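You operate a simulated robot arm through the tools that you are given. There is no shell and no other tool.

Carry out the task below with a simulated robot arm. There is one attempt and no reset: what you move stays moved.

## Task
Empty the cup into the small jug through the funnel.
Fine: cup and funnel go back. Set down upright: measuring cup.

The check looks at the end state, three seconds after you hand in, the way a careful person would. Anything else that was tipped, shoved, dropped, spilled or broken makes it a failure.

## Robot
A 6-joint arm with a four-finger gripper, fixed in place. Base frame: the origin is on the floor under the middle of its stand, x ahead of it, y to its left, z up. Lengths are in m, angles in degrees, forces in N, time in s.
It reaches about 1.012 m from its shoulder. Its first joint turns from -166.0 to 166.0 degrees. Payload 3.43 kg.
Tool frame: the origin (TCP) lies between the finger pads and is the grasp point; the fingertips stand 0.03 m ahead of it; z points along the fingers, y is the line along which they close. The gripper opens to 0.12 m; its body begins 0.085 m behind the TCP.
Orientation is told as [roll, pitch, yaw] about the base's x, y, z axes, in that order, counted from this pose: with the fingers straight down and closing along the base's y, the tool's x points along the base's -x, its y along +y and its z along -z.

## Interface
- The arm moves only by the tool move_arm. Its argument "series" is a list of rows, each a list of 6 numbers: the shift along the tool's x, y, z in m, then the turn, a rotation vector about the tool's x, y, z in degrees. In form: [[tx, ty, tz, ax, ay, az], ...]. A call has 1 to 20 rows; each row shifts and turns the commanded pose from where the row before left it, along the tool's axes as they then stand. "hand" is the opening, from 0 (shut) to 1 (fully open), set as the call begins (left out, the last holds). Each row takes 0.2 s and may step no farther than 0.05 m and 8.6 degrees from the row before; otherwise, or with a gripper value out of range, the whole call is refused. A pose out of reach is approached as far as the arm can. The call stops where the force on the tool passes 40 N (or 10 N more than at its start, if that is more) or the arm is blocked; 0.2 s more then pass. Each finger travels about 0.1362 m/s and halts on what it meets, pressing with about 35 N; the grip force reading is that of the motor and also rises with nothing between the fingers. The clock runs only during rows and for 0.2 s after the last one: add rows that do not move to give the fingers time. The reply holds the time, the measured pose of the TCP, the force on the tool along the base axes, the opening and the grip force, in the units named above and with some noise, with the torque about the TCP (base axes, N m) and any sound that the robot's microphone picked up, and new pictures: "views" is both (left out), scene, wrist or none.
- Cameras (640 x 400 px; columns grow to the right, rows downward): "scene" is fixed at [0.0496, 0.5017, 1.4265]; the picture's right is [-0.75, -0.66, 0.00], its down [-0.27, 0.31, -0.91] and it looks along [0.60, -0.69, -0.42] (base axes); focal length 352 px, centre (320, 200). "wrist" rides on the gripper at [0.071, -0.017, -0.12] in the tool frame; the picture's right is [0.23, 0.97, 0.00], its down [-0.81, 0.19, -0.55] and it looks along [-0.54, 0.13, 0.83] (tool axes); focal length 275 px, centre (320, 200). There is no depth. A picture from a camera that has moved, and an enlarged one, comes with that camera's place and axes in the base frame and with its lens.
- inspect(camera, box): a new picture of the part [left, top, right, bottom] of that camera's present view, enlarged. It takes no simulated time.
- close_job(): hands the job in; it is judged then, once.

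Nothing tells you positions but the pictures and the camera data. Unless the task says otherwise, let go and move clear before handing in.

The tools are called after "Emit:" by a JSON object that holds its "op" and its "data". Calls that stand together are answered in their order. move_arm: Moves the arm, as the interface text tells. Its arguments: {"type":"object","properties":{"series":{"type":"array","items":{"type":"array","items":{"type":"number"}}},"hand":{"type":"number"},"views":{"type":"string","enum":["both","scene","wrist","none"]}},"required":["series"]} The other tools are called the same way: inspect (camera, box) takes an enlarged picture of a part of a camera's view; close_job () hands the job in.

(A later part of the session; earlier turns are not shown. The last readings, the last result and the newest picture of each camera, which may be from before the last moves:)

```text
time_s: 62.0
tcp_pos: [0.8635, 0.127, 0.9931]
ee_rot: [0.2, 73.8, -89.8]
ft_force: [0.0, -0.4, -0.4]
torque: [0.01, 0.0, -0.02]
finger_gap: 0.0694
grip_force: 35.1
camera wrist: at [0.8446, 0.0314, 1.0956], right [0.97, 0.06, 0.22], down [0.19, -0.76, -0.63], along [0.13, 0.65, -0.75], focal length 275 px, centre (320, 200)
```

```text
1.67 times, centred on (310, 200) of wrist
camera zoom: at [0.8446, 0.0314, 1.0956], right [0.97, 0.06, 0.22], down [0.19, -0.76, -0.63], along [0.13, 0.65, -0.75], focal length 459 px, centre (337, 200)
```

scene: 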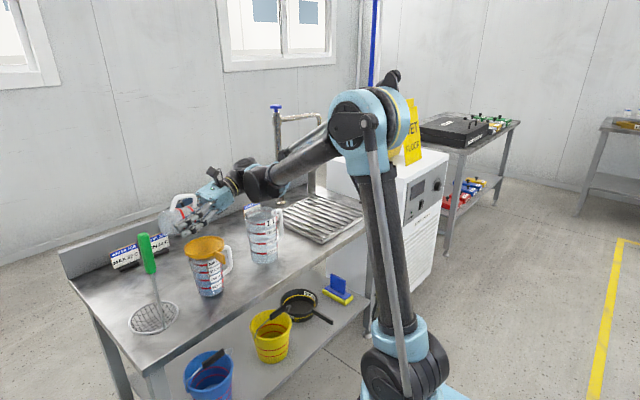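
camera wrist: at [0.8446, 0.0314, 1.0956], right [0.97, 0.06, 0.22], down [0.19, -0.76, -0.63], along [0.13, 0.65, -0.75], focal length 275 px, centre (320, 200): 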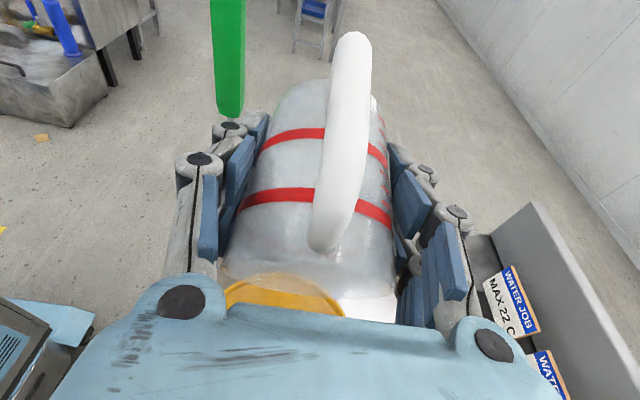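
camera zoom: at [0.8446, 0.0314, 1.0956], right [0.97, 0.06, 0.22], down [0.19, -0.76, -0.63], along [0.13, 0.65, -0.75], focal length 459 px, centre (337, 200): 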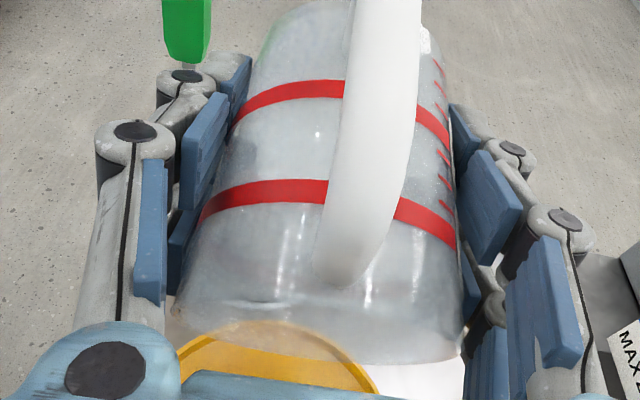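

The cup is fully drained into the jug and nothing spilled. Rotating the cup back upright about the TCP (well above the funnel).

Emit:
{"op": "move_arm", "data": {"series": [[0, 0, 0, 0, -5.19, 0], [0, 0, 0, 0, -5.19, 0], [0, 0, 0, 0, -5.19, 0], [0, 0, 0, 0, -5.19, 0], [0, 0, 0, 0, -5.19, 0], [0, 0, 0, 0, -5.19, 0], [0, 0, 0, 0, -5.19, 0], [0, 0, 0, 0, -5.19, 0], [0, 0, 0, 0, -5.19, 0], [0, 0, 0, 0, -5.19, 0], [0, 0, 0, 0, -5.19, 0], [0, 0, 0, 0, -5.19, 0], [0, 0, 0, 0, -5.19, 0], [0, 0, 0, 0, -5.19, 0], [0, 0, 0, 0, -5.19, 0], [0, 0, 0, 0, -5.19, 0], [0, 0, 0, 0, -5.19, 0], [0, 0, 0, 0, -5.19, 0], [0, 0, 0, 0, -5.19, 0], [0, 0, 0, 0, -5.19, 0]]}}

Emit:
{"op": "inspect", "data": {"camera": "scene", "box": [150, 160, 270, 300]}}

```text
time_s: 66.2
tcp_pos: [0.8619, 0.1255, 0.9942]
ee_rot: [0.0, -29.9, -90.1]
ft_force: [-0.3, 0.0, 0.2]
torque: [0.0, -0.03, 0.02]
finger_gap: 0.0691
grip_force: 35.1
camera wrist: at [0.8446, 0.2491, 1.0626], right [0.97, 0.2, -0.11], down [0.19, -0.43, 0.88], along [0.13, -0.88, -0.45], focal length 275 px, centre (320, 200)
```

scene: 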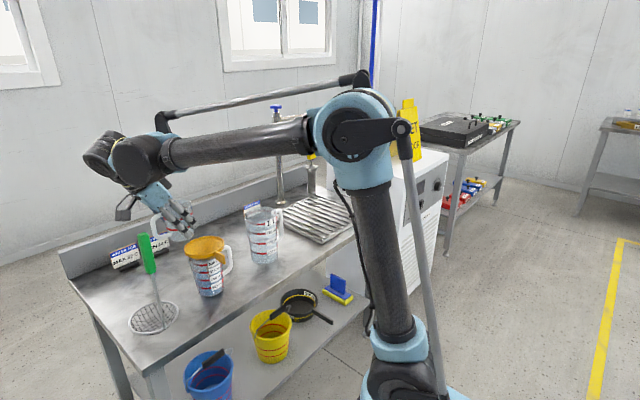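
wrist: 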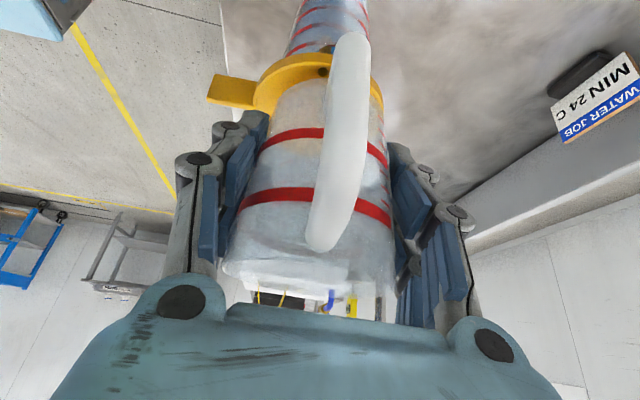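

```text
2.86 times, centred on (210, 230) of scene
camera zoom: at [0.0496, 0.5017, 1.4265], right [-0.75, -0.66, 0.0], down [-0.27, 0.31, -0.91], along [0.6, -0.69, -0.42], focal length 1006 px, centre (634, 114)
```

zoom: 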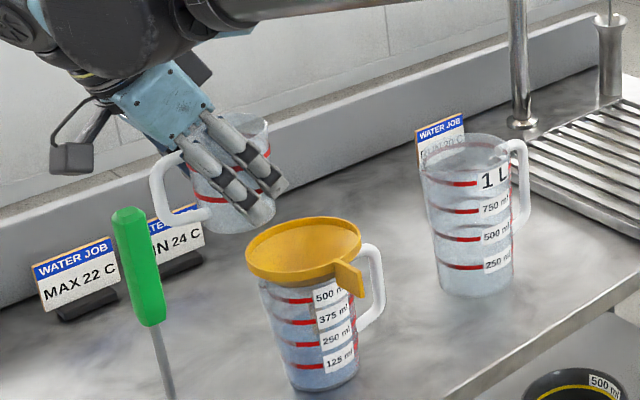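

Cup upright again. Returning it to above its original spot.

Emit:
{"op": "move_arm", "data": {"series": [[-0.011, 0.012, 0.0057, 0, 0, 0], [-0.0221, 0.0241, 0.01144, 0, 0, 0], [-0.0221, 0.0241, 0.01144, 0, 0, 0], [-0.0221, 0.0241, 0.01144, 0, 0, 0], [-0.0221, 0.0241, 0.01144, 0, 0, 0], [-0.0221, 0.0241, 0.01144, 0, 0, 0], [-0.0221, 0.0241, 0.01144, 0, 0, 0], [-0.0111, 0.012, 0.00576, 0, 0, 0], [0, 0, 0, 0, 0, 0]], "views": "scene"}}

Emit:
{"op": "move_arm", "data": {"series": [[0, 0, 0, -1.5, 0, -2.598], [0, 0, 0, -2.5, 0, -4.33], [0, 0, 0, -4.12, 0, -7.136], [0, 0, 0, -4.12, 0, -7.136], [0, 0, 0, -4.12, 0, -7.136], [0, 0, 0, -4.12, 0, -7.136], [0, 0, 0, -4.12, 0, -7.136], [0, 0, 0, -4.12, 0, -7.136], [0, 0, 0, -4.12, 0, -7.136], [0, 0, 0, -4.12, 0, -7.136], [0, 0, 0, -2.5, 0, -4.33], [0, 0, 0, -1.5, 0, -2.598], [0, 0, 0, 0, 0, 0]], "views": "scene"}}

```text
time_s: 68.2
tcp_pos: [1.0307, -0.0486, 1.0021]
ee_rot: [0.1, -29.9, -90.0]
ft_force: [-0.1, -0.3, -0.3]
torque: [-0.02, 0.02, -0.03]
finger_gap: 0.0687
grip_force: 34.5
```

scene: 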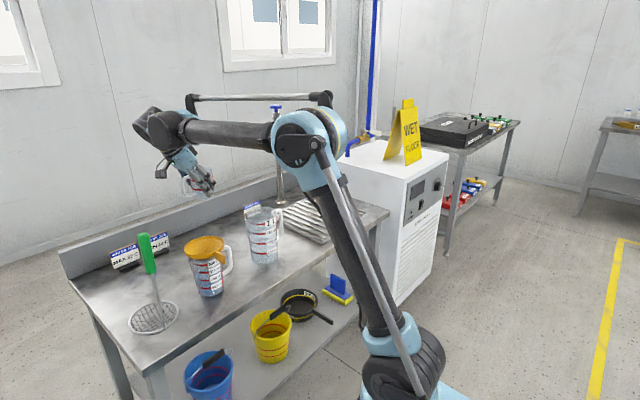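

```text
time_s: 71.0
tcp_pos: [1.0305, -0.048, 1.0007]
ee_rot: [0.3, -30.0, -8.2]
ft_force: [-0.2, 0.8, -1.0]
torque: [0.01, 0.0, -0.03]
finger_gap: 0.0692
grip_force: 35.6
```

scene: 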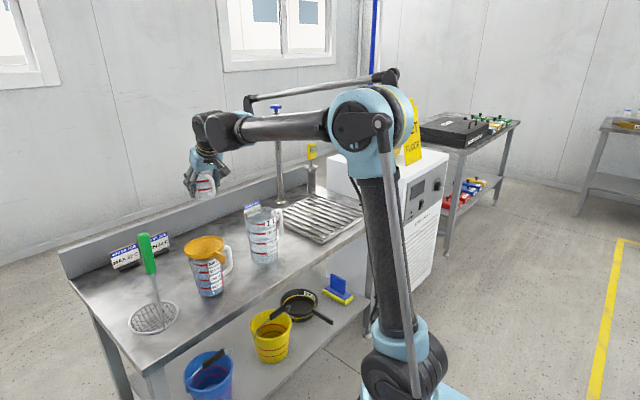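

Continuing the spin back to yaw 57°.

Emit:
{"op": "move_arm", "data": {"series": [[0, 0, 0, -1.5, 0, -2.598], [0, 0, 0, -2.5, 0, -4.33], [0, 0, 0, -3.5, 0, -6.062], [0, 0, 0, -3.5, 0, -6.062], [0, 0, 0, -3.5, 0, -6.062], [0, 0, 0, -3.5, 0, -6.062], [0, 0, 0, -3.5, 0, -6.062], [0, 0, 0, -3.5, 0, -6.062], [0, 0, 0, -3.5, 0, -6.062], [0, 0, 0, -2.5, 0, -4.33], [0, 0, 0, -1.6, 0, -2.77], [0, 0, 0, 0, 0, 0]]}}

Emit:
{"op": "inspect", "data": {"camera": "scene", "box": [170, 120, 290, 220]}}

```text
time_s: 73.6
tcp_pos: [1.0308, -0.0473, 1.0017]
ee_rot: [0.0, -30.2, 57.2]
ft_force: [-0.7, -0.1, 0.0]
torque: [0.01, -0.01, 0.03]
finger_gap: 0.0691
grip_force: 35.1
camera wrist: at [0.9785, -0.1584, 1.0701], right [-0.93, 0.36, -0.12], down [0.07, 0.46, 0.89], along [0.37, 0.81, -0.45], focal length 275 px, centre (320, 200)
```

scene: 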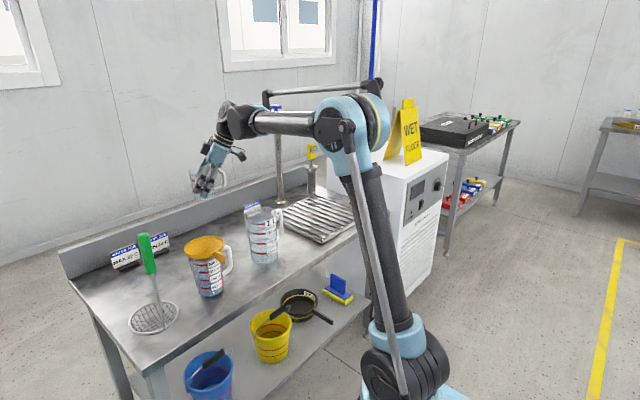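
wrist: 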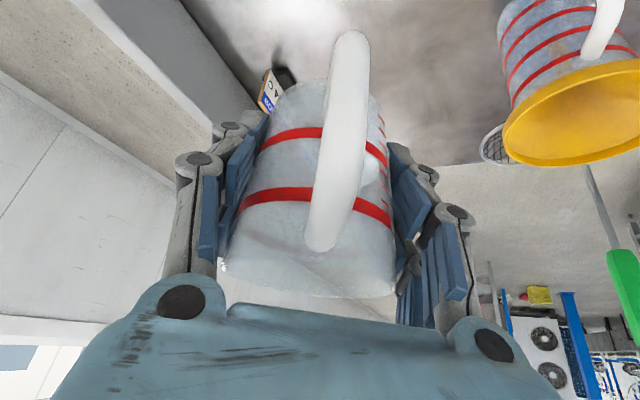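

```text
4.00 times, centred on (230, 170) of scene
camera zoom: at [0.0496, 0.5017, 1.4265], right [-0.75, -0.66, 0.0], down [-0.27, 0.31, -0.91], along [0.6, -0.69, -0.42], focal length 1408 px, centre (680, 320)
```

zoom: 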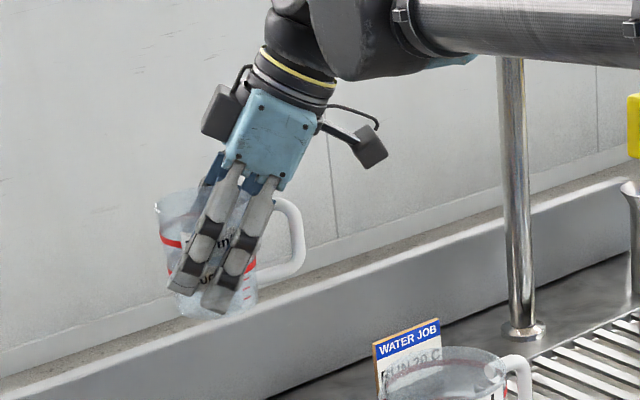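

Cup is in the original pose. Lowering toward the table, stopping ~2 cm short.

Emit:
{"op": "move_arm", "data": {"series": [[0.0056, 0, 0.0097, 0, 0, 0], [0.0112, 0, 0.0194, 0, 0, 0], [0.0112, 0, 0.0194, 0, 0, 0], [0.0112, 0, 0.0194, 0, 0, 0], [0.0112, 0, 0.0194, 0, 0, 0], [0.0112, 0, 0.0194, 0, 0, 0], [0.0112, 0, 0.0194, 0, 0, 0], [0.0112, 0, 0.0194, 0, 0, 0], [0.0112, 0, 0.0194, 0, 0, 0], [0.005, 0, 0.00866, 0, 0, 0], [0, 0, 0, 0, 0, 0]]}}

Emit:
{"op": "inspect", "data": {"camera": "scene", "box": [180, 170, 280, 270]}}

```text
time_s: 76.0
tcp_pos: [1.0306, -0.0476, 0.8013]
ee_rot: [0.0, -30.1, 57.2]
ft_force: [-0.3, 0.4, 0.1]
torque: [0.03, 0.0, 0.01]
finger_gap: 0.069
grip_force: 35.1
camera wrist: at [0.9787, -0.1581, 0.8696], right [-0.93, 0.36, -0.12], down [0.07, 0.46, 0.89], along [0.37, 0.81, -0.45], focal length 275 px, centre (320, 200)
```

scene: 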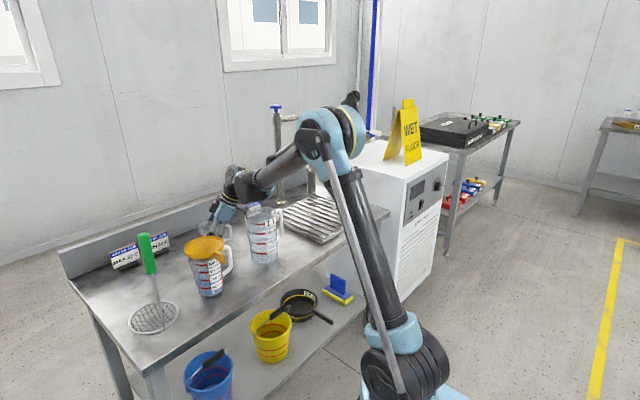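
wrist: 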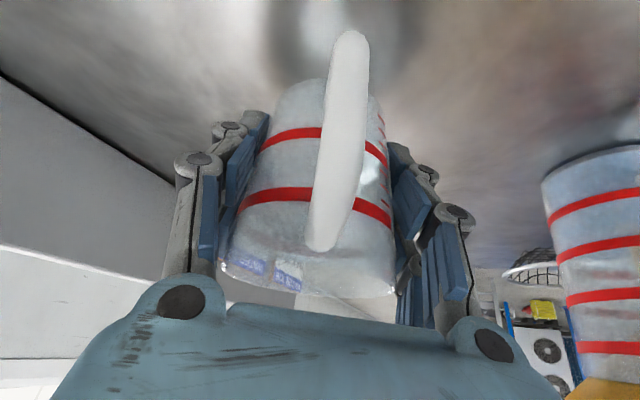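

```text
4.00 times, centred on (230, 220) of scene
camera zoom: at [0.0496, 0.5017, 1.4265], right [-0.75, -0.66, 0.0], down [-0.27, 0.31, -0.91], along [0.6, -0.69, -0.42], focal length 1408 px, centre (680, 120)
```

zoom: 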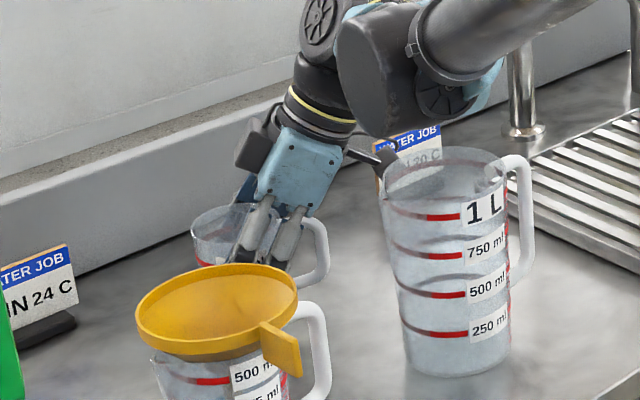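

Slow final approach to the table.

Emit:
{"op": "move_arm", "data": {"series": [[0.002, 0, 0.00346, 0, 0, 0], [0.002, 0, 0.00346, 0, 0, 0], [0.002, 0, 0.00346, 0, 0, 0], [0.002, 0, 0.00346, 0, 0, 0], [0, 0, 0, 0, 0, 0]], "views": "none"}}

Emit:
{"op": "move_arm", "data": {"series": [[0.0005, 0, 0.00087, 0, 0, 0], [0.0005, 0, 0.00087, 0, 0, 0], [0, 0, 0, 0, 0, 0]], "views": "none"}}

```text
time_s: 77.2
tcp_pos: [1.0304, -0.0472, 0.7847]
ee_rot: [0.0, -30.1, 57.0]
ft_force: [0.2, 0.8, -0.5]
torque: [-0.01, -0.01, 0.01]
finger_gap: 0.0689
grip_force: 34.9
```

```text
time_s: 78.0
tcp_pos: [1.032, -0.0463, 0.7834]
ee_rot: [0.0, -30.1, 57.0]
ft_force: [-0.5, -0.6, 2.9]
torque: [-0.02, 0.04, 0.04]
finger_gap: 0.0688
grip_force: 35.3
```

Base contact felt (~3 N). Opening slightly and checking the cup settles.

Emit:
{"op": "move_arm", "data": {"series": [[0, 0, 0, 0, 0, 0], [0, 0, 0, 0, 0, 0]], "hand": 0.68}}

Emit:
{"op": "inspect", "data": {"camera": "wrist", "box": [140, 30, 500, 305]}}

Emit:
{"op": "inspect", "data": {"camera": "scene", "box": [180, 190, 260, 260]}}

```text
time_s: 78.6
tcp_pos: [1.0303, -0.0476, 0.7829]
ee_rot: [0.0, -30.1, 57.2]
ft_force: [0.1, 0.4, 0.5]
torque: [0.01, 0.0, 0.02]
finger_gap: 0.0819
grip_force: 0.0
camera wrist: at [0.9787, -0.1576, 0.8516], right [-0.93, 0.36, -0.12], down [0.07, 0.46, 0.89], along [0.37, 0.81, -0.45], focal length 275 px, centre (320, 200)
```

scene: 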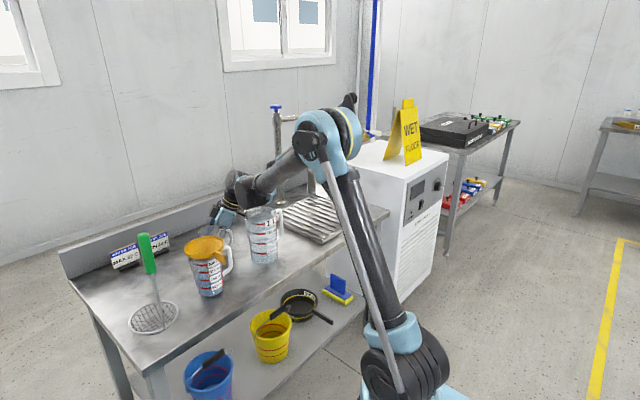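
wrist: 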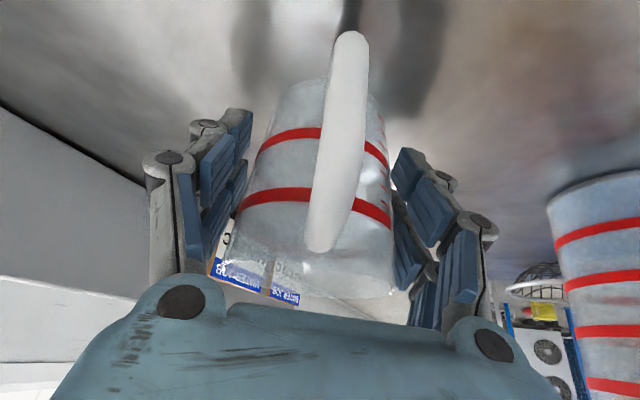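

```text
1.45 times, centred on (320, 168) of wrist
camera zoom: at [0.9787, -0.1576, 0.8516], right [-0.93, 0.36, -0.12], down [0.07, 0.46, 0.89], along [0.37, 0.81, -0.45], focal length 400 px, centre (320, 247)
```

zoom: 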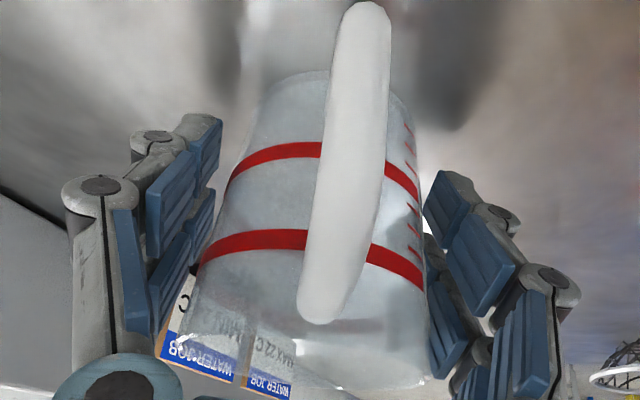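

```text
5.71 times, centred on (220, 225) of scene
camera zoom: at [0.0496, 0.5017, 1.4265], right [-0.75, -0.66, 0.0], down [-0.27, 0.31, -0.91], along [0.6, -0.69, -0.42], focal length 2012 px, centre (891, 57)
```

zoom: 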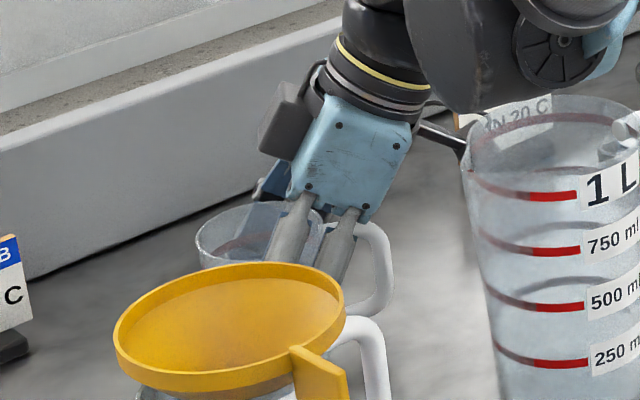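

The cup stands on its own. Opening fully, then rising straight up.

Emit:
{"op": "move_arm", "data": {"series": [[0, 0, 0, 0, 0, 0], [0, 0, 0, 0, 0, 0], [-0.005, 0, -0.00866, 0, 0, 0], [-0.01, 0, -0.01732, 0, 0, 0], [-0.0125, 0, -0.02165, 0, 0, 0], [-0.015, 0, -0.02598, 0, 0, 0], [-0.015, 0, -0.02598, 0, 0, 0], [-0.015, 0, -0.02598, 0, 0, 0], [-0.015, 0, -0.02598, 0, 0, 0], [-0.015, 0, -0.02598, 0, 0, 0], [-0.0125, 0, -0.02165, 0, 0, 0], [0, 0, 0, 0, 0, 0]], "hand": 1}}

Emit:
{"op": "inspect", "data": {"camera": "scene", "box": [170, 190, 290, 300]}}

```text
time_s: 81.2
tcp_pos: [1.0313, -0.0474, 1.0135]
ee_rot: [0.0, -30.1, 57.1]
ft_force: [0.6, -0.9, -0.7]
torque: [0.01, 0.01, -0.02]
finger_gap: 0.1199
grip_force: 0.0
camera wrist: at [0.9788, -0.1584, 1.0822], right [-0.93, 0.36, -0.12], down [0.07, 0.46, 0.89], along [0.37, 0.81, -0.45], focal length 275 px, centre (320, 200)
```

scene: 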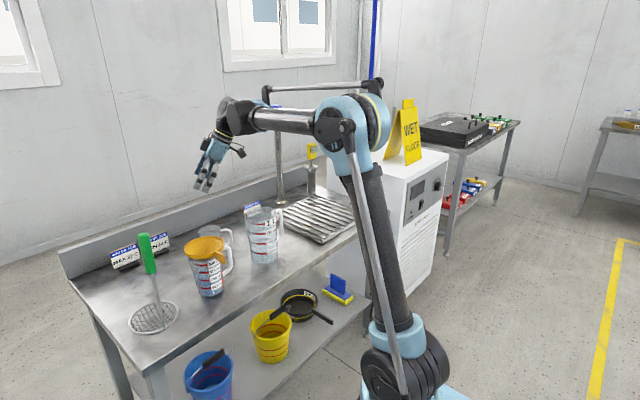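
wrist: 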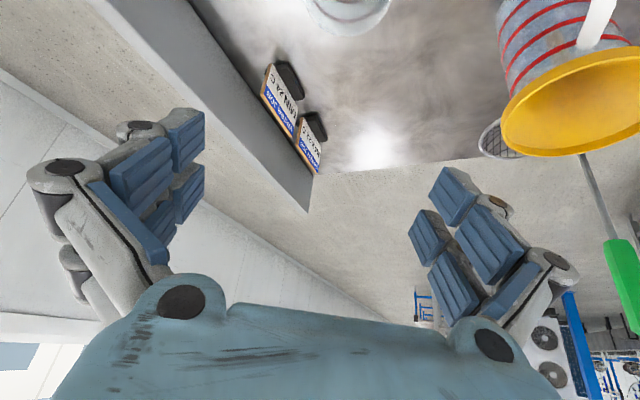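

```text
3.64 times, centred on (230, 245) of scene
camera zoom: at [0.0496, 0.5017, 1.4265], right [-0.75, -0.66, 0.0], down [-0.27, 0.31, -0.91], along [0.6, -0.69, -0.42], focal length 1280 px, centre (647, 36)
```

zoom: 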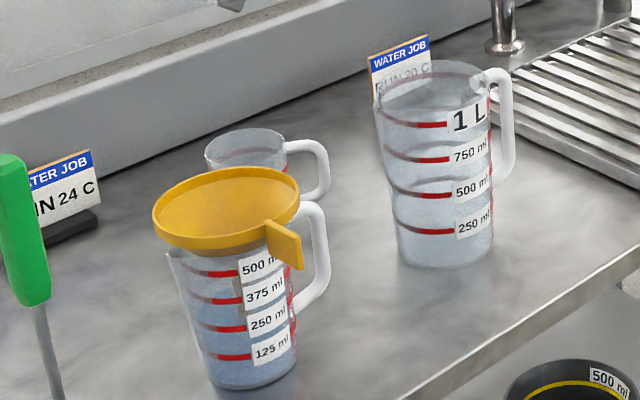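

Cup is back, upright and empty; the small jug holds the water. Now I'll return the funnel to the 1 L jug. Moving back toward the robot and reorienting to the earlier funnel-handling pose.

Emit:
{"op": "move_arm", "data": {"series": [[0.00375, 0.0399, -0.0097, 0, 0, 0], [0.00375, 0.0399, -0.0097, 0, 0, 0], [0.00375, 0.0399, -0.0097, 0, 0, 0], [0.00375, 0.0399, -0.0097, 0, 0, 0], [0.00375, 0.0399, -0.0097, 0, 0, 0], [0.00375, 0.0399, -0.0097, 0, 0, 0], [0.00375, 0.0399, -0.0097, 0, 0, 0], [0.00375, 0.0399, -0.0097, 0, 0, 0], [0, 0, 0, 0, 0, 0]], "views": "none"}}

Emit:
{"op": "move_arm", "data": {"series": [[0, 0, 0, 3.5625, 0, 6.17], [0, 0, 0, 3.5625, 0, 6.17], [0, 0, 0, 3.5625, 0, 6.17], [0, 0, 0, 3.5625, 0, 6.17], [0, 0, 0, 3.5625, 0, 6.17], [0, 0, 0, 3.5625, 0, 6.17], [0, 0, 0, 3.5625, 0, 6.17], [0, 0, 0, 3.5625, 0, 6.17], [0, 0, 0, 0, 6, 0], [0, 0, 0, 0, 6, 0], [0, 0, 0, 0, 6, 0], [0, 0, 0, 0, 0, 0]], "hand": 0.35}}

Emit:
{"op": "inspect", "data": {"camera": "wrist", "box": [200, 40, 440, 300]}}

Emit:
{"op": "inspect", "data": {"camera": "scene", "box": [170, 190, 290, 300]}}

```text
time_s: 83.2
tcp_pos: [0.7265, 0.0712, 1.0659]
ee_rot: [0.0, -30.1, 57.1]
ft_force: [0.6, 0.0, -1.1]
torque: [0.0, 0.03, -0.02]
finger_gap: 0.1198
grip_force: 0.0
```

```text
time_s: 85.8
tcp_pos: [0.7271, 0.0707, 1.0652]
ee_rot: [0.1, -12.0, 0.1]
ft_force: [0.8, 0.3, -0.1]
torque: [0.0, -0.02, 0.01]
finger_gap: 0.0423
grip_force: 0.0
camera wrist: at [0.6323, 0.0542, 1.1684], right [-0.23, 0.97, -0.05], down [0.68, 0.19, 0.71], along [0.7, 0.13, -0.7], focal length 275 px, centre (320, 200)
```

scene: 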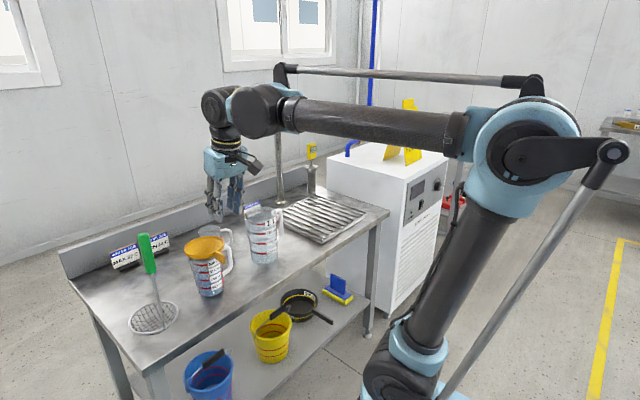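
wrist: 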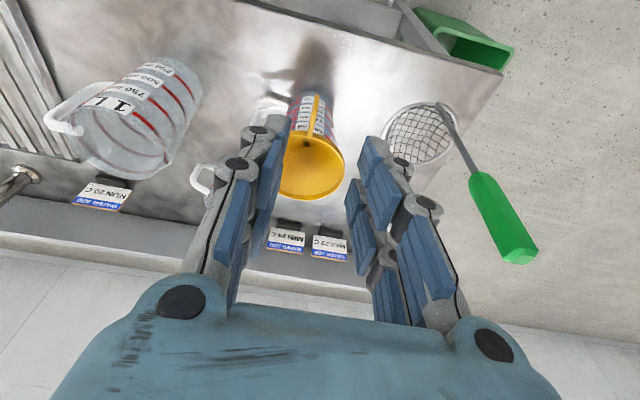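

```text
1.54 times, centred on (320, 170) of wrist
camera zoom: at [0.6323, 0.0542, 1.1684], right [-0.23, 0.97, -0.05], down [0.68, 0.19, 0.71], along [0.7, 0.13, -0.7], focal length 424 px, centre (320, 246)
```

zoom: 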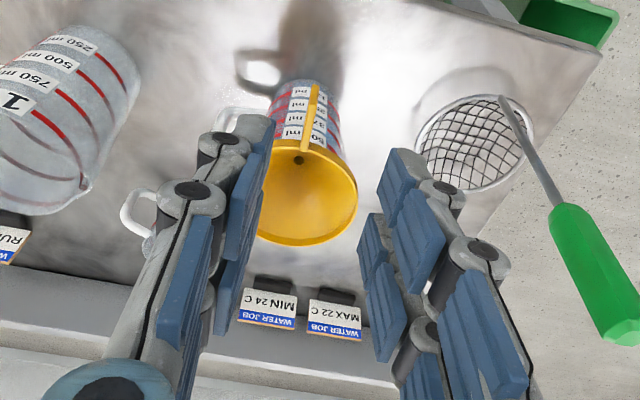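

```text
3.64 times, centred on (230, 245) of scene
camera zoom: at [0.0496, 0.5017, 1.4265], right [-0.75, -0.66, 0.0], down [-0.27, 0.31, -0.91], along [0.6, -0.69, -0.42], focal length 1280 px, centre (647, 36)
```

zoom: 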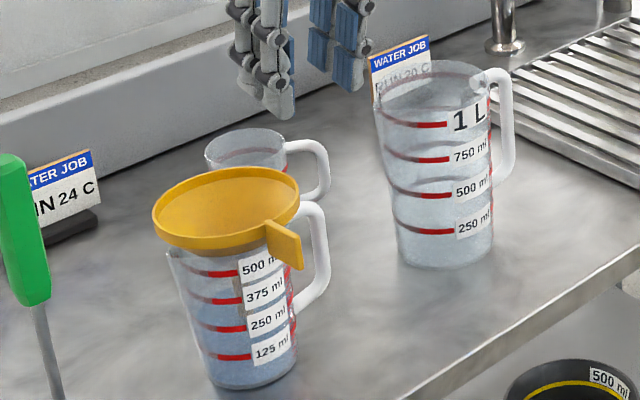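

The funnel is drained and in place. Approaching the tab again, part way first, to check alignment.

Emit:
{"op": "move_arm", "data": {"series": [[-0.00178, -0.00024, 0.0243, 0, 0, 0], [-0.00178, -0.00024, 0.0243, 0, 0, 0], [-0.00178, -0.00024, 0.0243, 0, 0, 0], [-0.00178, -0.00024, 0.0243, 0, 0, 0], [-0.00178, -0.00024, 0.0243, 0, 0, 0], [0, 0, 0, 0, 0, 0]]}}

Emit:
{"op": "inspect", "data": {"camera": "wrist", "box": [225, 80, 405, 260]}}

Emit:
{"op": "inspect", "data": {"camera": "scene", "box": [180, 200, 260, 280]}}

```text
time_s: 87.2
tcp_pos: [0.7615, 0.0699, 0.9475]
ee_rot: [0.0, -12.0, 0.0]
ft_force: [-0.2, 0.3, -0.5]
torque: [0.0, 0.04, 0.03]
finger_gap: 0.0419
grip_force: 0.1
camera wrist: at [0.6662, 0.0537, 1.0513], right [-0.23, 0.97, -0.05], down [0.68, 0.19, 0.71], along [0.7, 0.13, -0.7], focal length 275 px, centre (320, 200)
```

scene: 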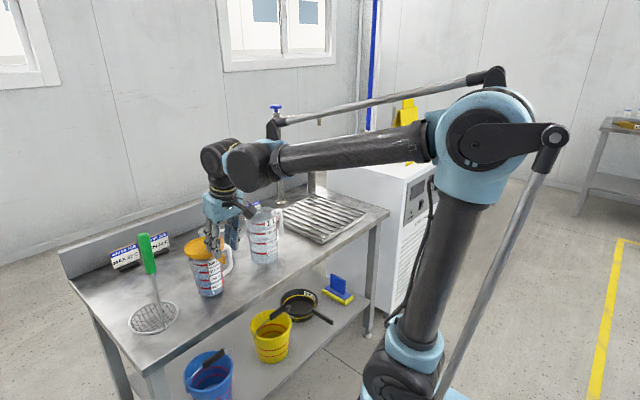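
wrist: 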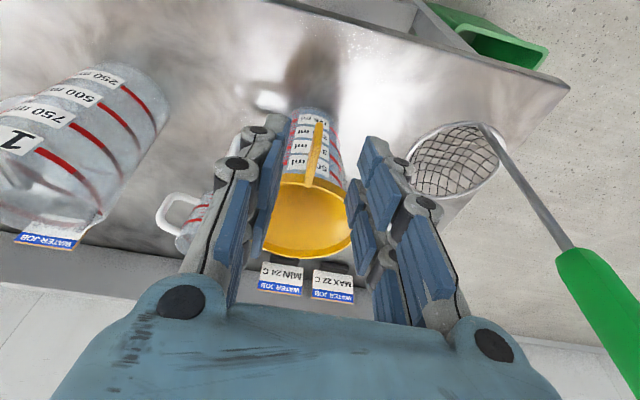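

```text
2.22 times, centred on (315, 170) of wrist
camera zoom: at [0.6662, 0.0537, 1.0513], right [-0.23, 0.97, -0.05], down [0.68, 0.19, 0.71], along [0.7, 0.13, -0.7], focal length 612 px, centre (331, 267)
```

zoom: 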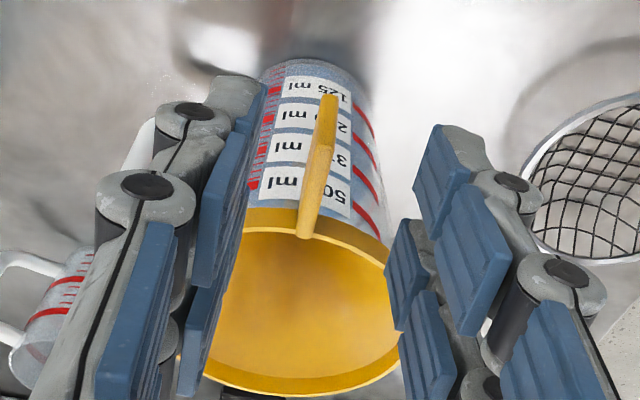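

```text
5.00 times, centred on (220, 240) of scene
camera zoom: at [0.0496, 0.5017, 1.4265], right [-0.75, -0.66, 0.0], down [-0.27, 0.31, -0.91], along [0.6, -0.69, -0.42], focal length 1760 px, centre (820, 0)
```

zoom: 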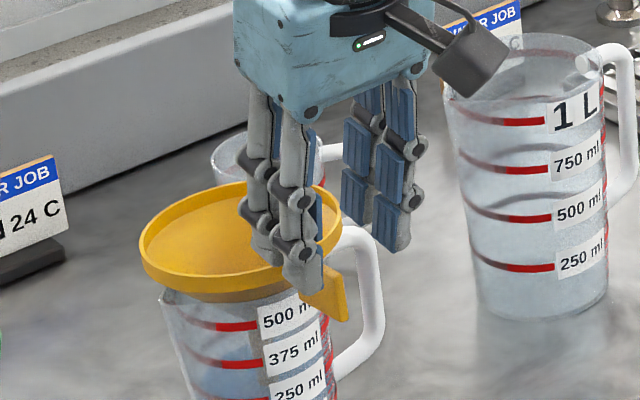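

Tab is centred between the fingers. Descending so the pads cover the full height of the tab.

Emit:
{"op": "move_arm", "data": {"series": [[0.0002, -0.0002, 0.0185, 0, 0, 0], [0.0002, -0.0002, 0.0185, 0, 0, 0], [0.0002, 0, 0.0185, 0, 0, 0], [0.0002, 0, 0.0185, 0, 0, 0], [0, 0, 0, 0, 0, 0]]}}

Emit:
{"op": "inspect", "data": {"camera": "wrist", "box": [225, 80, 405, 260]}}

Emit:
{"op": "inspect", "data": {"camera": "scene", "box": [180, 200, 260, 280]}}

```text
time_s: 88.4
tcp_pos: [0.7755, 0.0701, 0.875]
ee_rot: [0.2, -12.0, 0.1]
ft_force: [-0.3, 0.2, -0.9]
torque: [0.01, 0.02, 0.01]
finger_gap: 0.0423
grip_force: 0.0
camera wrist: at [0.681, 0.0538, 0.9784], right [-0.23, 0.97, -0.05], down [0.68, 0.19, 0.71], along [0.7, 0.13, -0.7], focal length 275 px, centre (320, 200)
```

scene: 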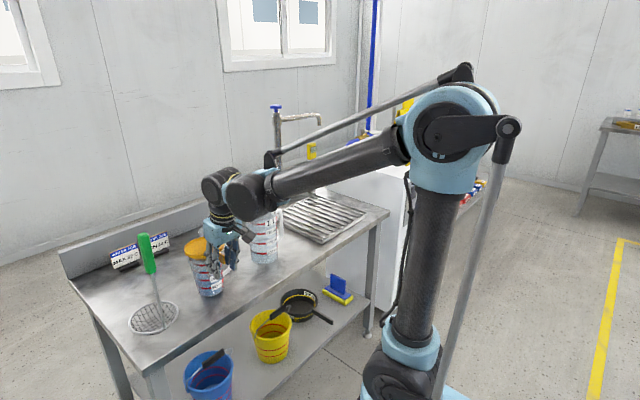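
wrist: 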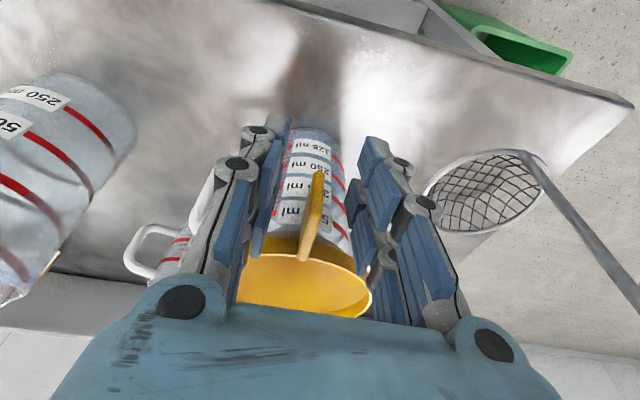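

```text
2.22 times, centred on (315, 170) of wrist
camera zoom: at [0.681, 0.0538, 0.9784], right [-0.23, 0.97, -0.05], down [0.68, 0.19, 0.71], along [0.7, 0.13, -0.7], focal length 612 px, centre (331, 267)
```

zoom: 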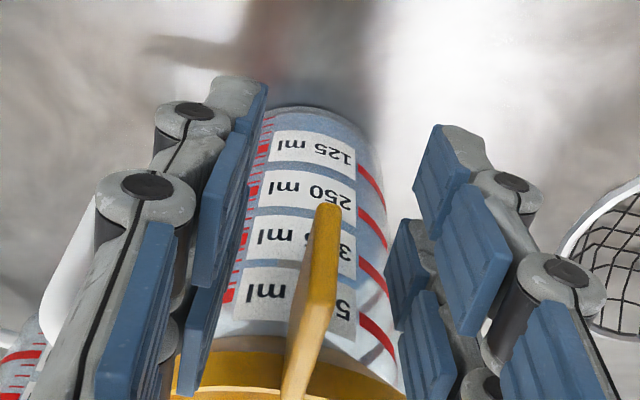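

```text
5.00 times, centred on (220, 240) of scene
camera zoom: at [0.0496, 0.5017, 1.4265], right [-0.75, -0.66, 0.0], down [-0.27, 0.31, -0.91], along [0.6, -0.69, -0.42], focal length 1760 px, centre (820, 0)
```

zoom: 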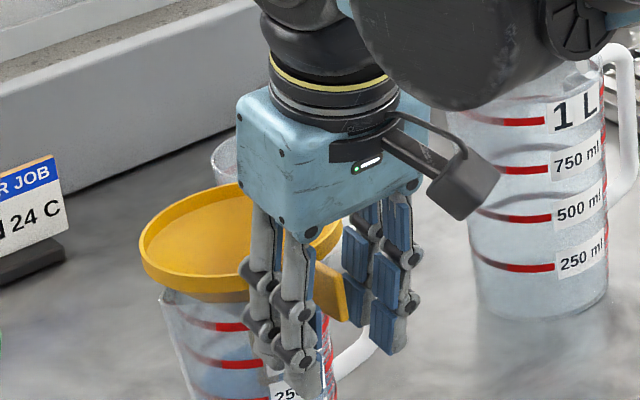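

Tab sits between the pads with ~1.5 mm offset. Centering and closing.

Emit:
{"op": "move_arm", "data": {"series": [[0, -0.0015, 0, 0, 0, 0], [0, 0, 0, 0, 0, 0]], "hand": 0.14, "views": "wrist"}}

Emit:
{"op": "move_arm", "data": {"series": [[0, 0, 0, 0, 0, 0], [0, 0, 0, 0, 0, 0], [0, 0, 0, 0, 0, 0]], "hand": 0}}

Emit:
{"op": "inspect", "data": {"camera": "wrist", "box": [225, 80, 405, 300]}}

Emit:
{"op": "inspect", "data": {"camera": "scene", "box": [180, 220, 260, 300]}}

```text
time_s: 89.0
tcp_pos: [0.7761, 0.0674, 0.8758]
ee_rot: [0.1, -12.0, 0.0]
ft_force: [-0.7, 0.2, 1.0]
torque: [0.03, -0.01, 0.05]
finger_gap: 0.0171
grip_force: 0.1
camera wrist: at [0.6811, 0.0523, 0.9784], right [-0.23, 0.97, -0.05], down [0.68, 0.19, 0.71], along [0.7, 0.13, -0.7], focal length 275 px, centre (320, 200)
```

wrist: 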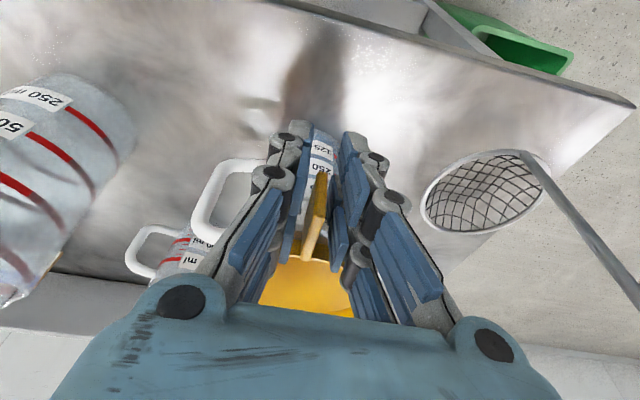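

```text
time_s: 89.8
tcp_pos: [0.7758, 0.0678, 0.8764]
ee_rot: [0.1, -12.0, 0.1]
ft_force: [1.4, 1.0, 0.9]
torque: [-0.02, 0.03, 0.03]
finger_gap: 0.006
grip_force: 35.4
camera wrist: at [0.6811, 0.0523, 0.9785], right [-0.23, 0.97, -0.05], down [0.68, 0.19, 0.71], along [0.7, 0.13, -0.7], focal length 275 px, centre (320, 200)
```

scene: 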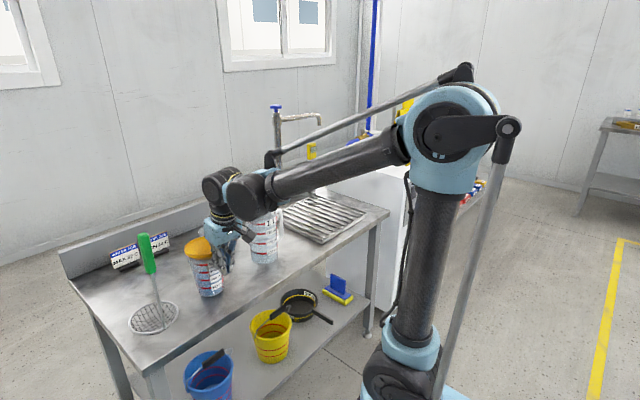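
wrist: 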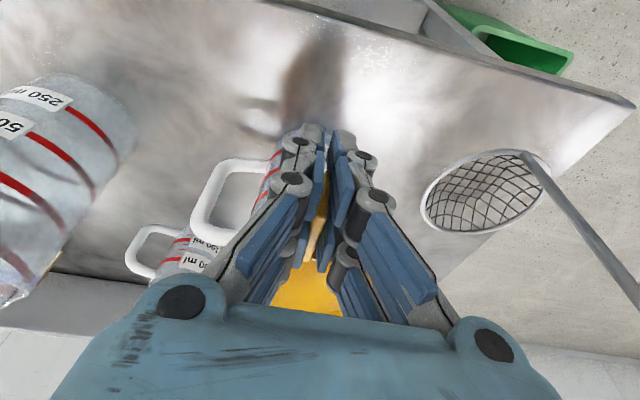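

```text
1.82 times, centred on (315, 190) of wrist
camera zoom: at [0.6811, 0.0523, 0.9785], right [-0.23, 0.97, -0.05], down [0.68, 0.19, 0.71], along [0.7, 0.13, -0.7], focal length 500 px, centre (329, 218)
```

zoom: 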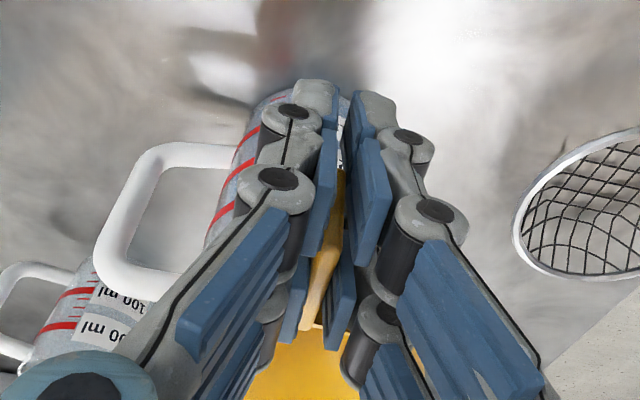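

```text
5.00 times, centred on (220, 260) of scene
camera zoom: at [0.0496, 0.5017, 1.4265], right [-0.75, -0.66, 0.0], down [-0.27, 0.31, -0.91], along [0.6, -0.69, -0.42], focal length 1760 px, centre (820, -100)
```

zoom: 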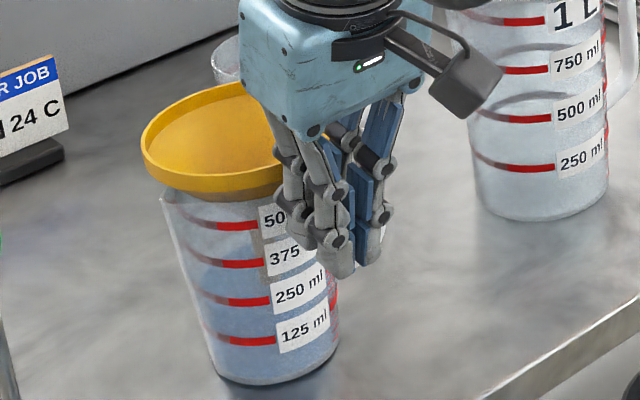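

Gripped. Lifting very slowly to begin with, to see how the funnel behaves.

Emit:
{"op": "move_arm", "data": {"series": [[-0.00042, 0, -0.00196, 0, 0, 0], [-0.00104, 0, -0.00489, 0, 0, 0], [-0.00104, 0, -0.00489, 0, 0, 0], [-0.00208, 0, -0.00978, 0, 0, 0], [-0.00208, 0, -0.00978, 0, 0, 0], [0, 0, 0, 0, 0, 0]]}}

Emit:
{"op": "inspect", "data": {"camera": "scene", "box": [180, 210, 260, 300]}}

```text
time_s: 91.2
tcp_pos: [0.7761, 0.0682, 0.9076]
ee_rot: [0.2, -12.0, 0.1]
ft_force: [-0.1, -0.2, -0.4]
torque: [-0.02, 0.04, 0.01]
finger_gap: 0.006
grip_force: 34.8
camera wrist: at [0.6807, 0.0524, 1.0107], right [-0.23, 0.97, -0.05], down [0.68, 0.19, 0.71], along [0.7, 0.13, -0.7], focal length 275 px, centre (320, 200)
```

scene: 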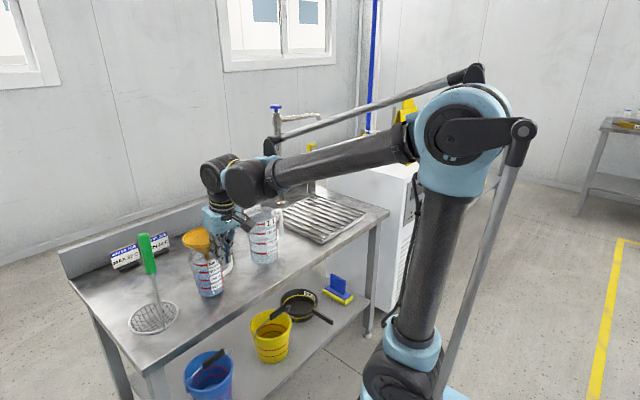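
wrist: 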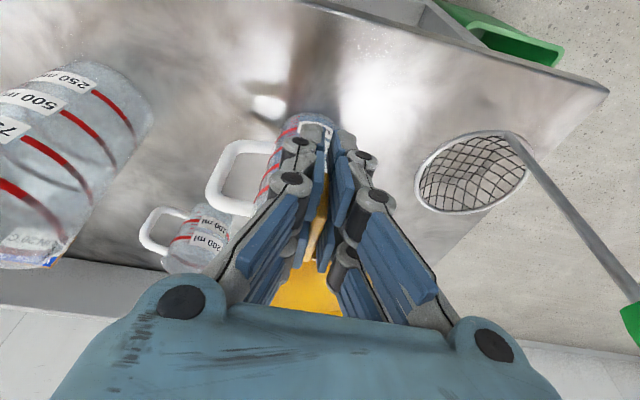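

```text
4.44 times, centred on (220, 255) of scene
camera zoom: at [0.0496, 0.5017, 1.4265], right [-0.75, -0.66, 0.0], down [-0.27, 0.31, -0.91], along [0.6, -0.69, -0.42], focal length 1565 px, centre (764, -44)
```

zoom: 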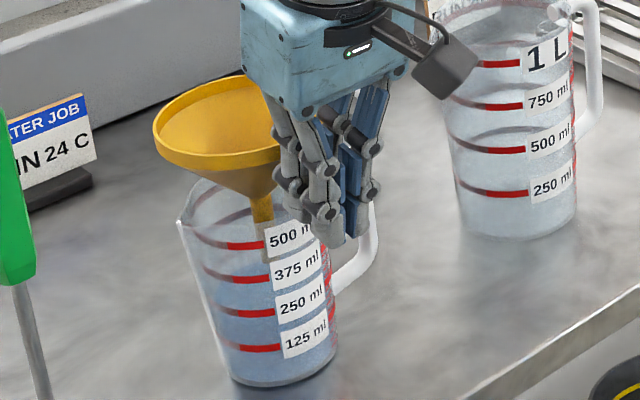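

Funnel lifts level this time. Continuing up until the stem is well clear, then pausing above the jug for any drips.

Emit:
{"op": "move_arm", "data": {"series": [[-0.00208, 0, -0.00978, 0, 0, 0], [-0.00312, 0, -0.01467, 0, 0, 0], [-0.00416, 0, -0.01956, 0, 0, 0], [-0.00416, 0, -0.01956, 0, 0, 0], [-0.00416, 0, -0.01956, 0, 0, 0], [-0.00416, 0, -0.01956, 0, 0, 0], [-0.00312, 0, -0.01467, 0, 0, 0], [-0.00208, 0, -0.00978, 0, 0, 0], [0, 0, 0, 0, 0, 0], [0, 0, 0, 0, 0, 0], [0, 0, 0, 0, 0, 0], [0, 0, 0, 0, 0, 0], [0, 0, 0, 0, 0, 0]]}}

Emit:
{"op": "inspect", "data": {"camera": "scene", "box": [170, 180, 260, 300]}}

Emit:
{"op": "inspect", "data": {"camera": "scene", "box": [170, 175, 234, 235]}}

```text
time_s: 94.0
tcp_pos: [0.7761, 0.0694, 1.0379]
ee_rot: [0.1, -12.1, 0.1]
ft_force: [0.8, 0.7, -1.1]
torque: [-0.02, 0.03, 0.03]
finger_gap: 0.0061
grip_force: 34.9
camera wrist: at [0.6811, 0.0517, 1.1406], right [-0.23, 0.97, -0.05], down [0.68, 0.19, 0.71], along [0.7, 0.13, -0.7], focal length 275 px, centre (320, 200)
```

scene: 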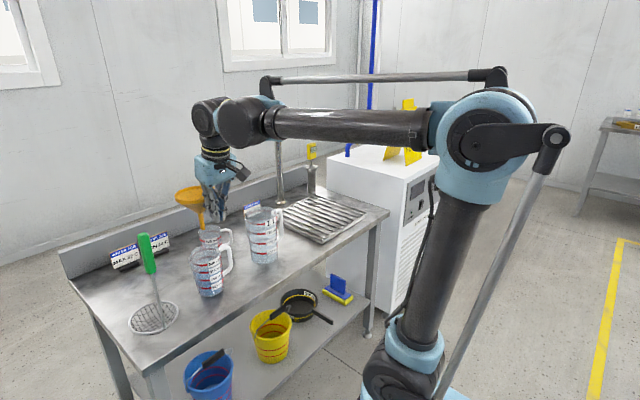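
wrist: 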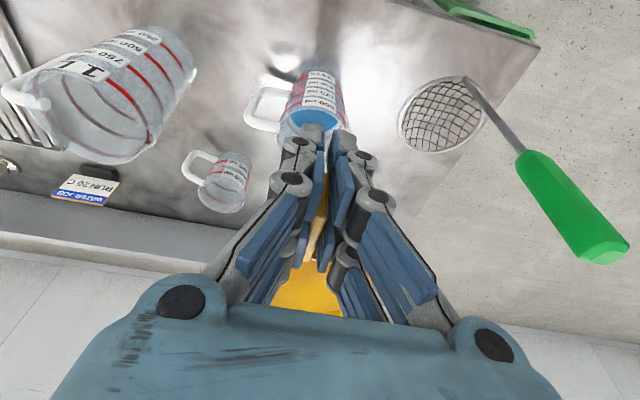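

```text
3.33 times, centred on (215, 240) of scene
camera zoom: at [0.0496, 0.5017, 1.4265], right [-0.75, -0.66, 0.0], down [-0.27, 0.31, -0.91], along [0.6, -0.69, -0.42], focal length 1174 px, centre (670, 67)
```

zoom: 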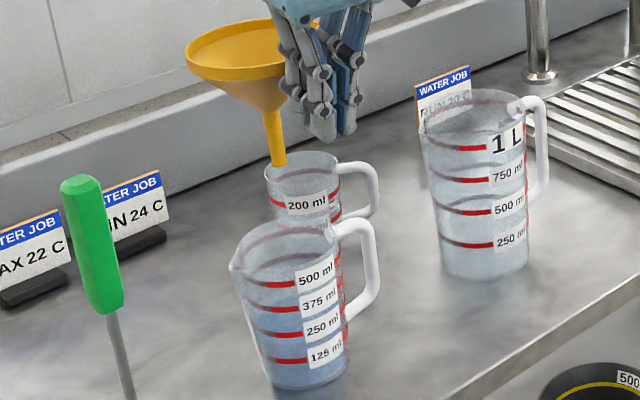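

```text
6.67 times, centred on (202, 205) of scene
camera zoom: at [0.0496, 0.5017, 1.4265], right [-0.75, -0.66, 0.0], down [-0.27, 0.31, -0.91], along [0.6, -0.69, -0.42], focal length 2347 px, centre (1107, 167)
```

zoom: 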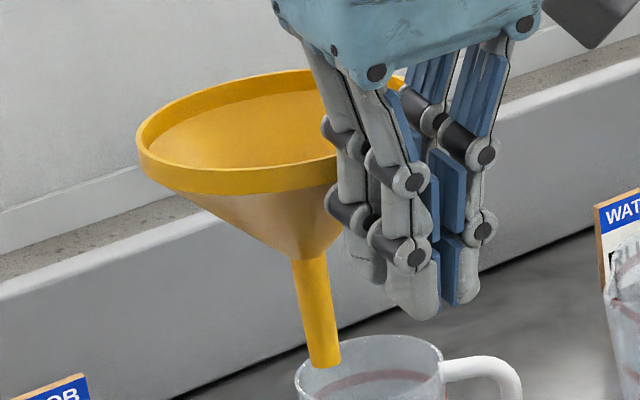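

The small jug has all the water and the funnel hangs level with no drips. Now I'll measure the 1 L jug's mouth precisely before carrying the funnel over.

Emit:
{"op": "inspect", "data": {"camera": "scene", "box": [236, 198, 292, 233]}}

Emit:
{"op": "inspect", "data": {"camera": "wrist", "box": [10, 20, 210, 170]}}

```text
11.43 times, centred on (264, 216) of scene
camera zoom: at [0.0496, 0.5017, 1.4265], right [-0.75, -0.66, 0.0], down [-0.27, 0.31, -0.91], along [0.6, -0.69, -0.42], focal length 4023 px, centre (960, 23)
```

zoom: 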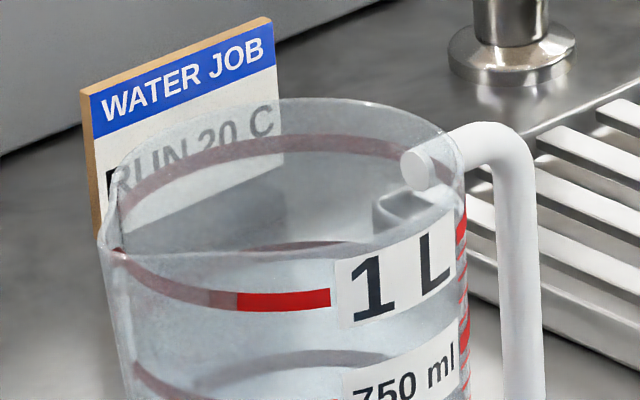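

```text
2.67 times, centred on (110, 95) of wrist
camera zoom: at [0.6811, 0.0517, 1.1406], right [-0.23, 0.97, -0.05], down [0.68, 0.19, 0.71], along [0.7, 0.13, -0.7], focal length 734 px, centre (880, 480)
```

zoom: 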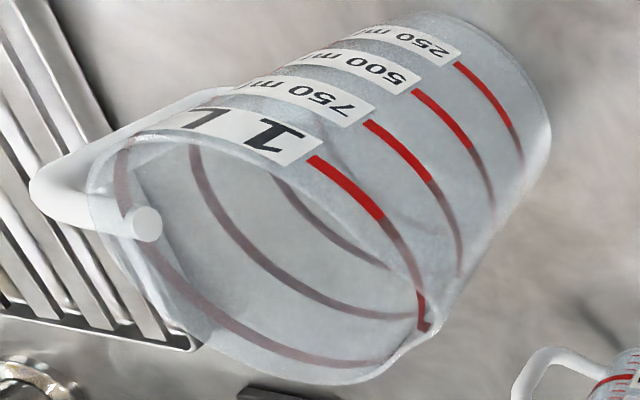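

1 L jug mouth is at about (0.868, −0.149). A small −3° pitch trims the remaining funnel tilt; then I carry it across at this height.

Emit:
{"op": "move_arm", "data": {"series": [[0, 0, 0, 0, -1.5, 0], [0, 0, 0, 0, -1.5, 0], [0, -0.01, 0, 0, 0, 0], [0, -0.02, 0, 0, 0, 0], [0, -0.03, 0, 0, 0, 0], [0, -0.03, 0, 0, 0, 0], [0, -0.035, 0, 0, 0, 0], [0, -0.035, 0, 0, 0, 0], [0, -0.03, 0, 0, 0, 0], [0, -0.016, 0, 0, 0, 0], [0, -0.01, 0, 0, 0, 0], [0, 0, 0, 0, 0, 0]]}}

Emit:
{"op": "inspect", "data": {"camera": "scene", "box": [225, 155, 305, 245]}}

Emit:
{"op": "inspect", "data": {"camera": "scene", "box": [170, 220, 260, 310]}}

```text
time_s: 96.6
tcp_pos: [0.7775, -0.1477, 1.0374]
ee_rot: [0.2, -15.1, 0.1]
ft_force: [-0.1, 0.0, -0.6]
torque: [-0.02, 0.04, 0.03]
finger_gap: 0.0059
grip_force: 35.2
camera wrist: at [0.6765, -0.1642, 1.1351], right [-0.22, 0.97, -0.06], down [0.64, 0.19, 0.74], along [0.74, 0.13, -0.66], focal length 275 px, centre (320, 200)
```

scene: 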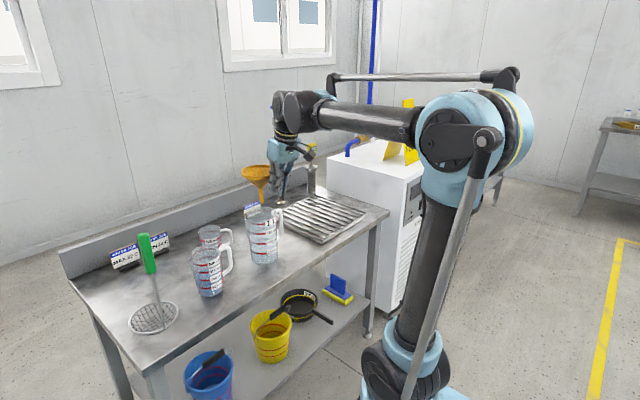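
wrist: 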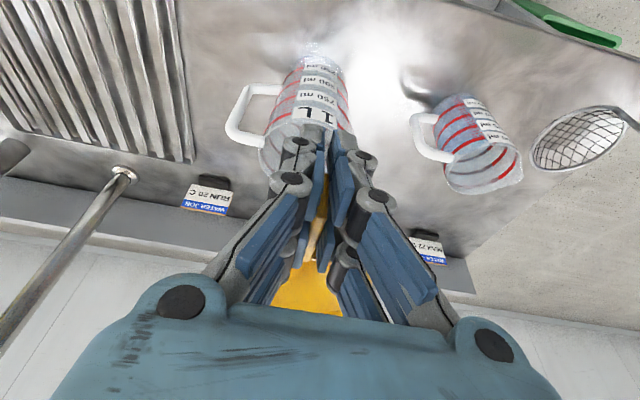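

```text
4.44 times, centred on (265, 200) of scene
camera zoom: at [0.0496, 0.5017, 1.4265], right [-0.75, -0.66, 0.0], down [-0.27, 0.31, -0.91], along [0.6, -0.69, -0.42], focal length 1565 px, centre (564, 200)
```

zoom: 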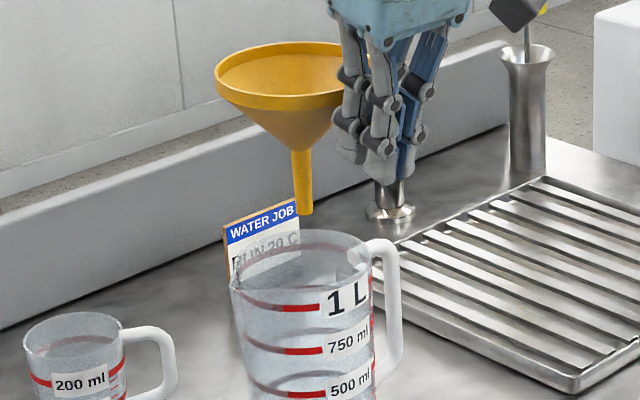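

```text
4.44 times, centred on (215, 265) of scene
camera zoom: at [0.0496, 0.5017, 1.4265], right [-0.75, -0.66, 0.0], down [-0.27, 0.31, -0.91], along [0.6, -0.69, -0.42], focal length 1565 px, centre (787, -89)
```

zoom: 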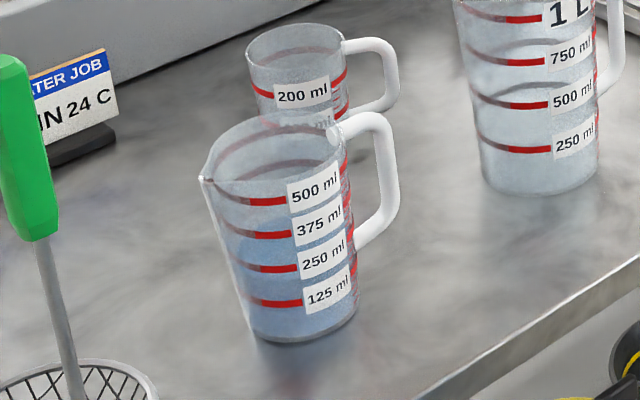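

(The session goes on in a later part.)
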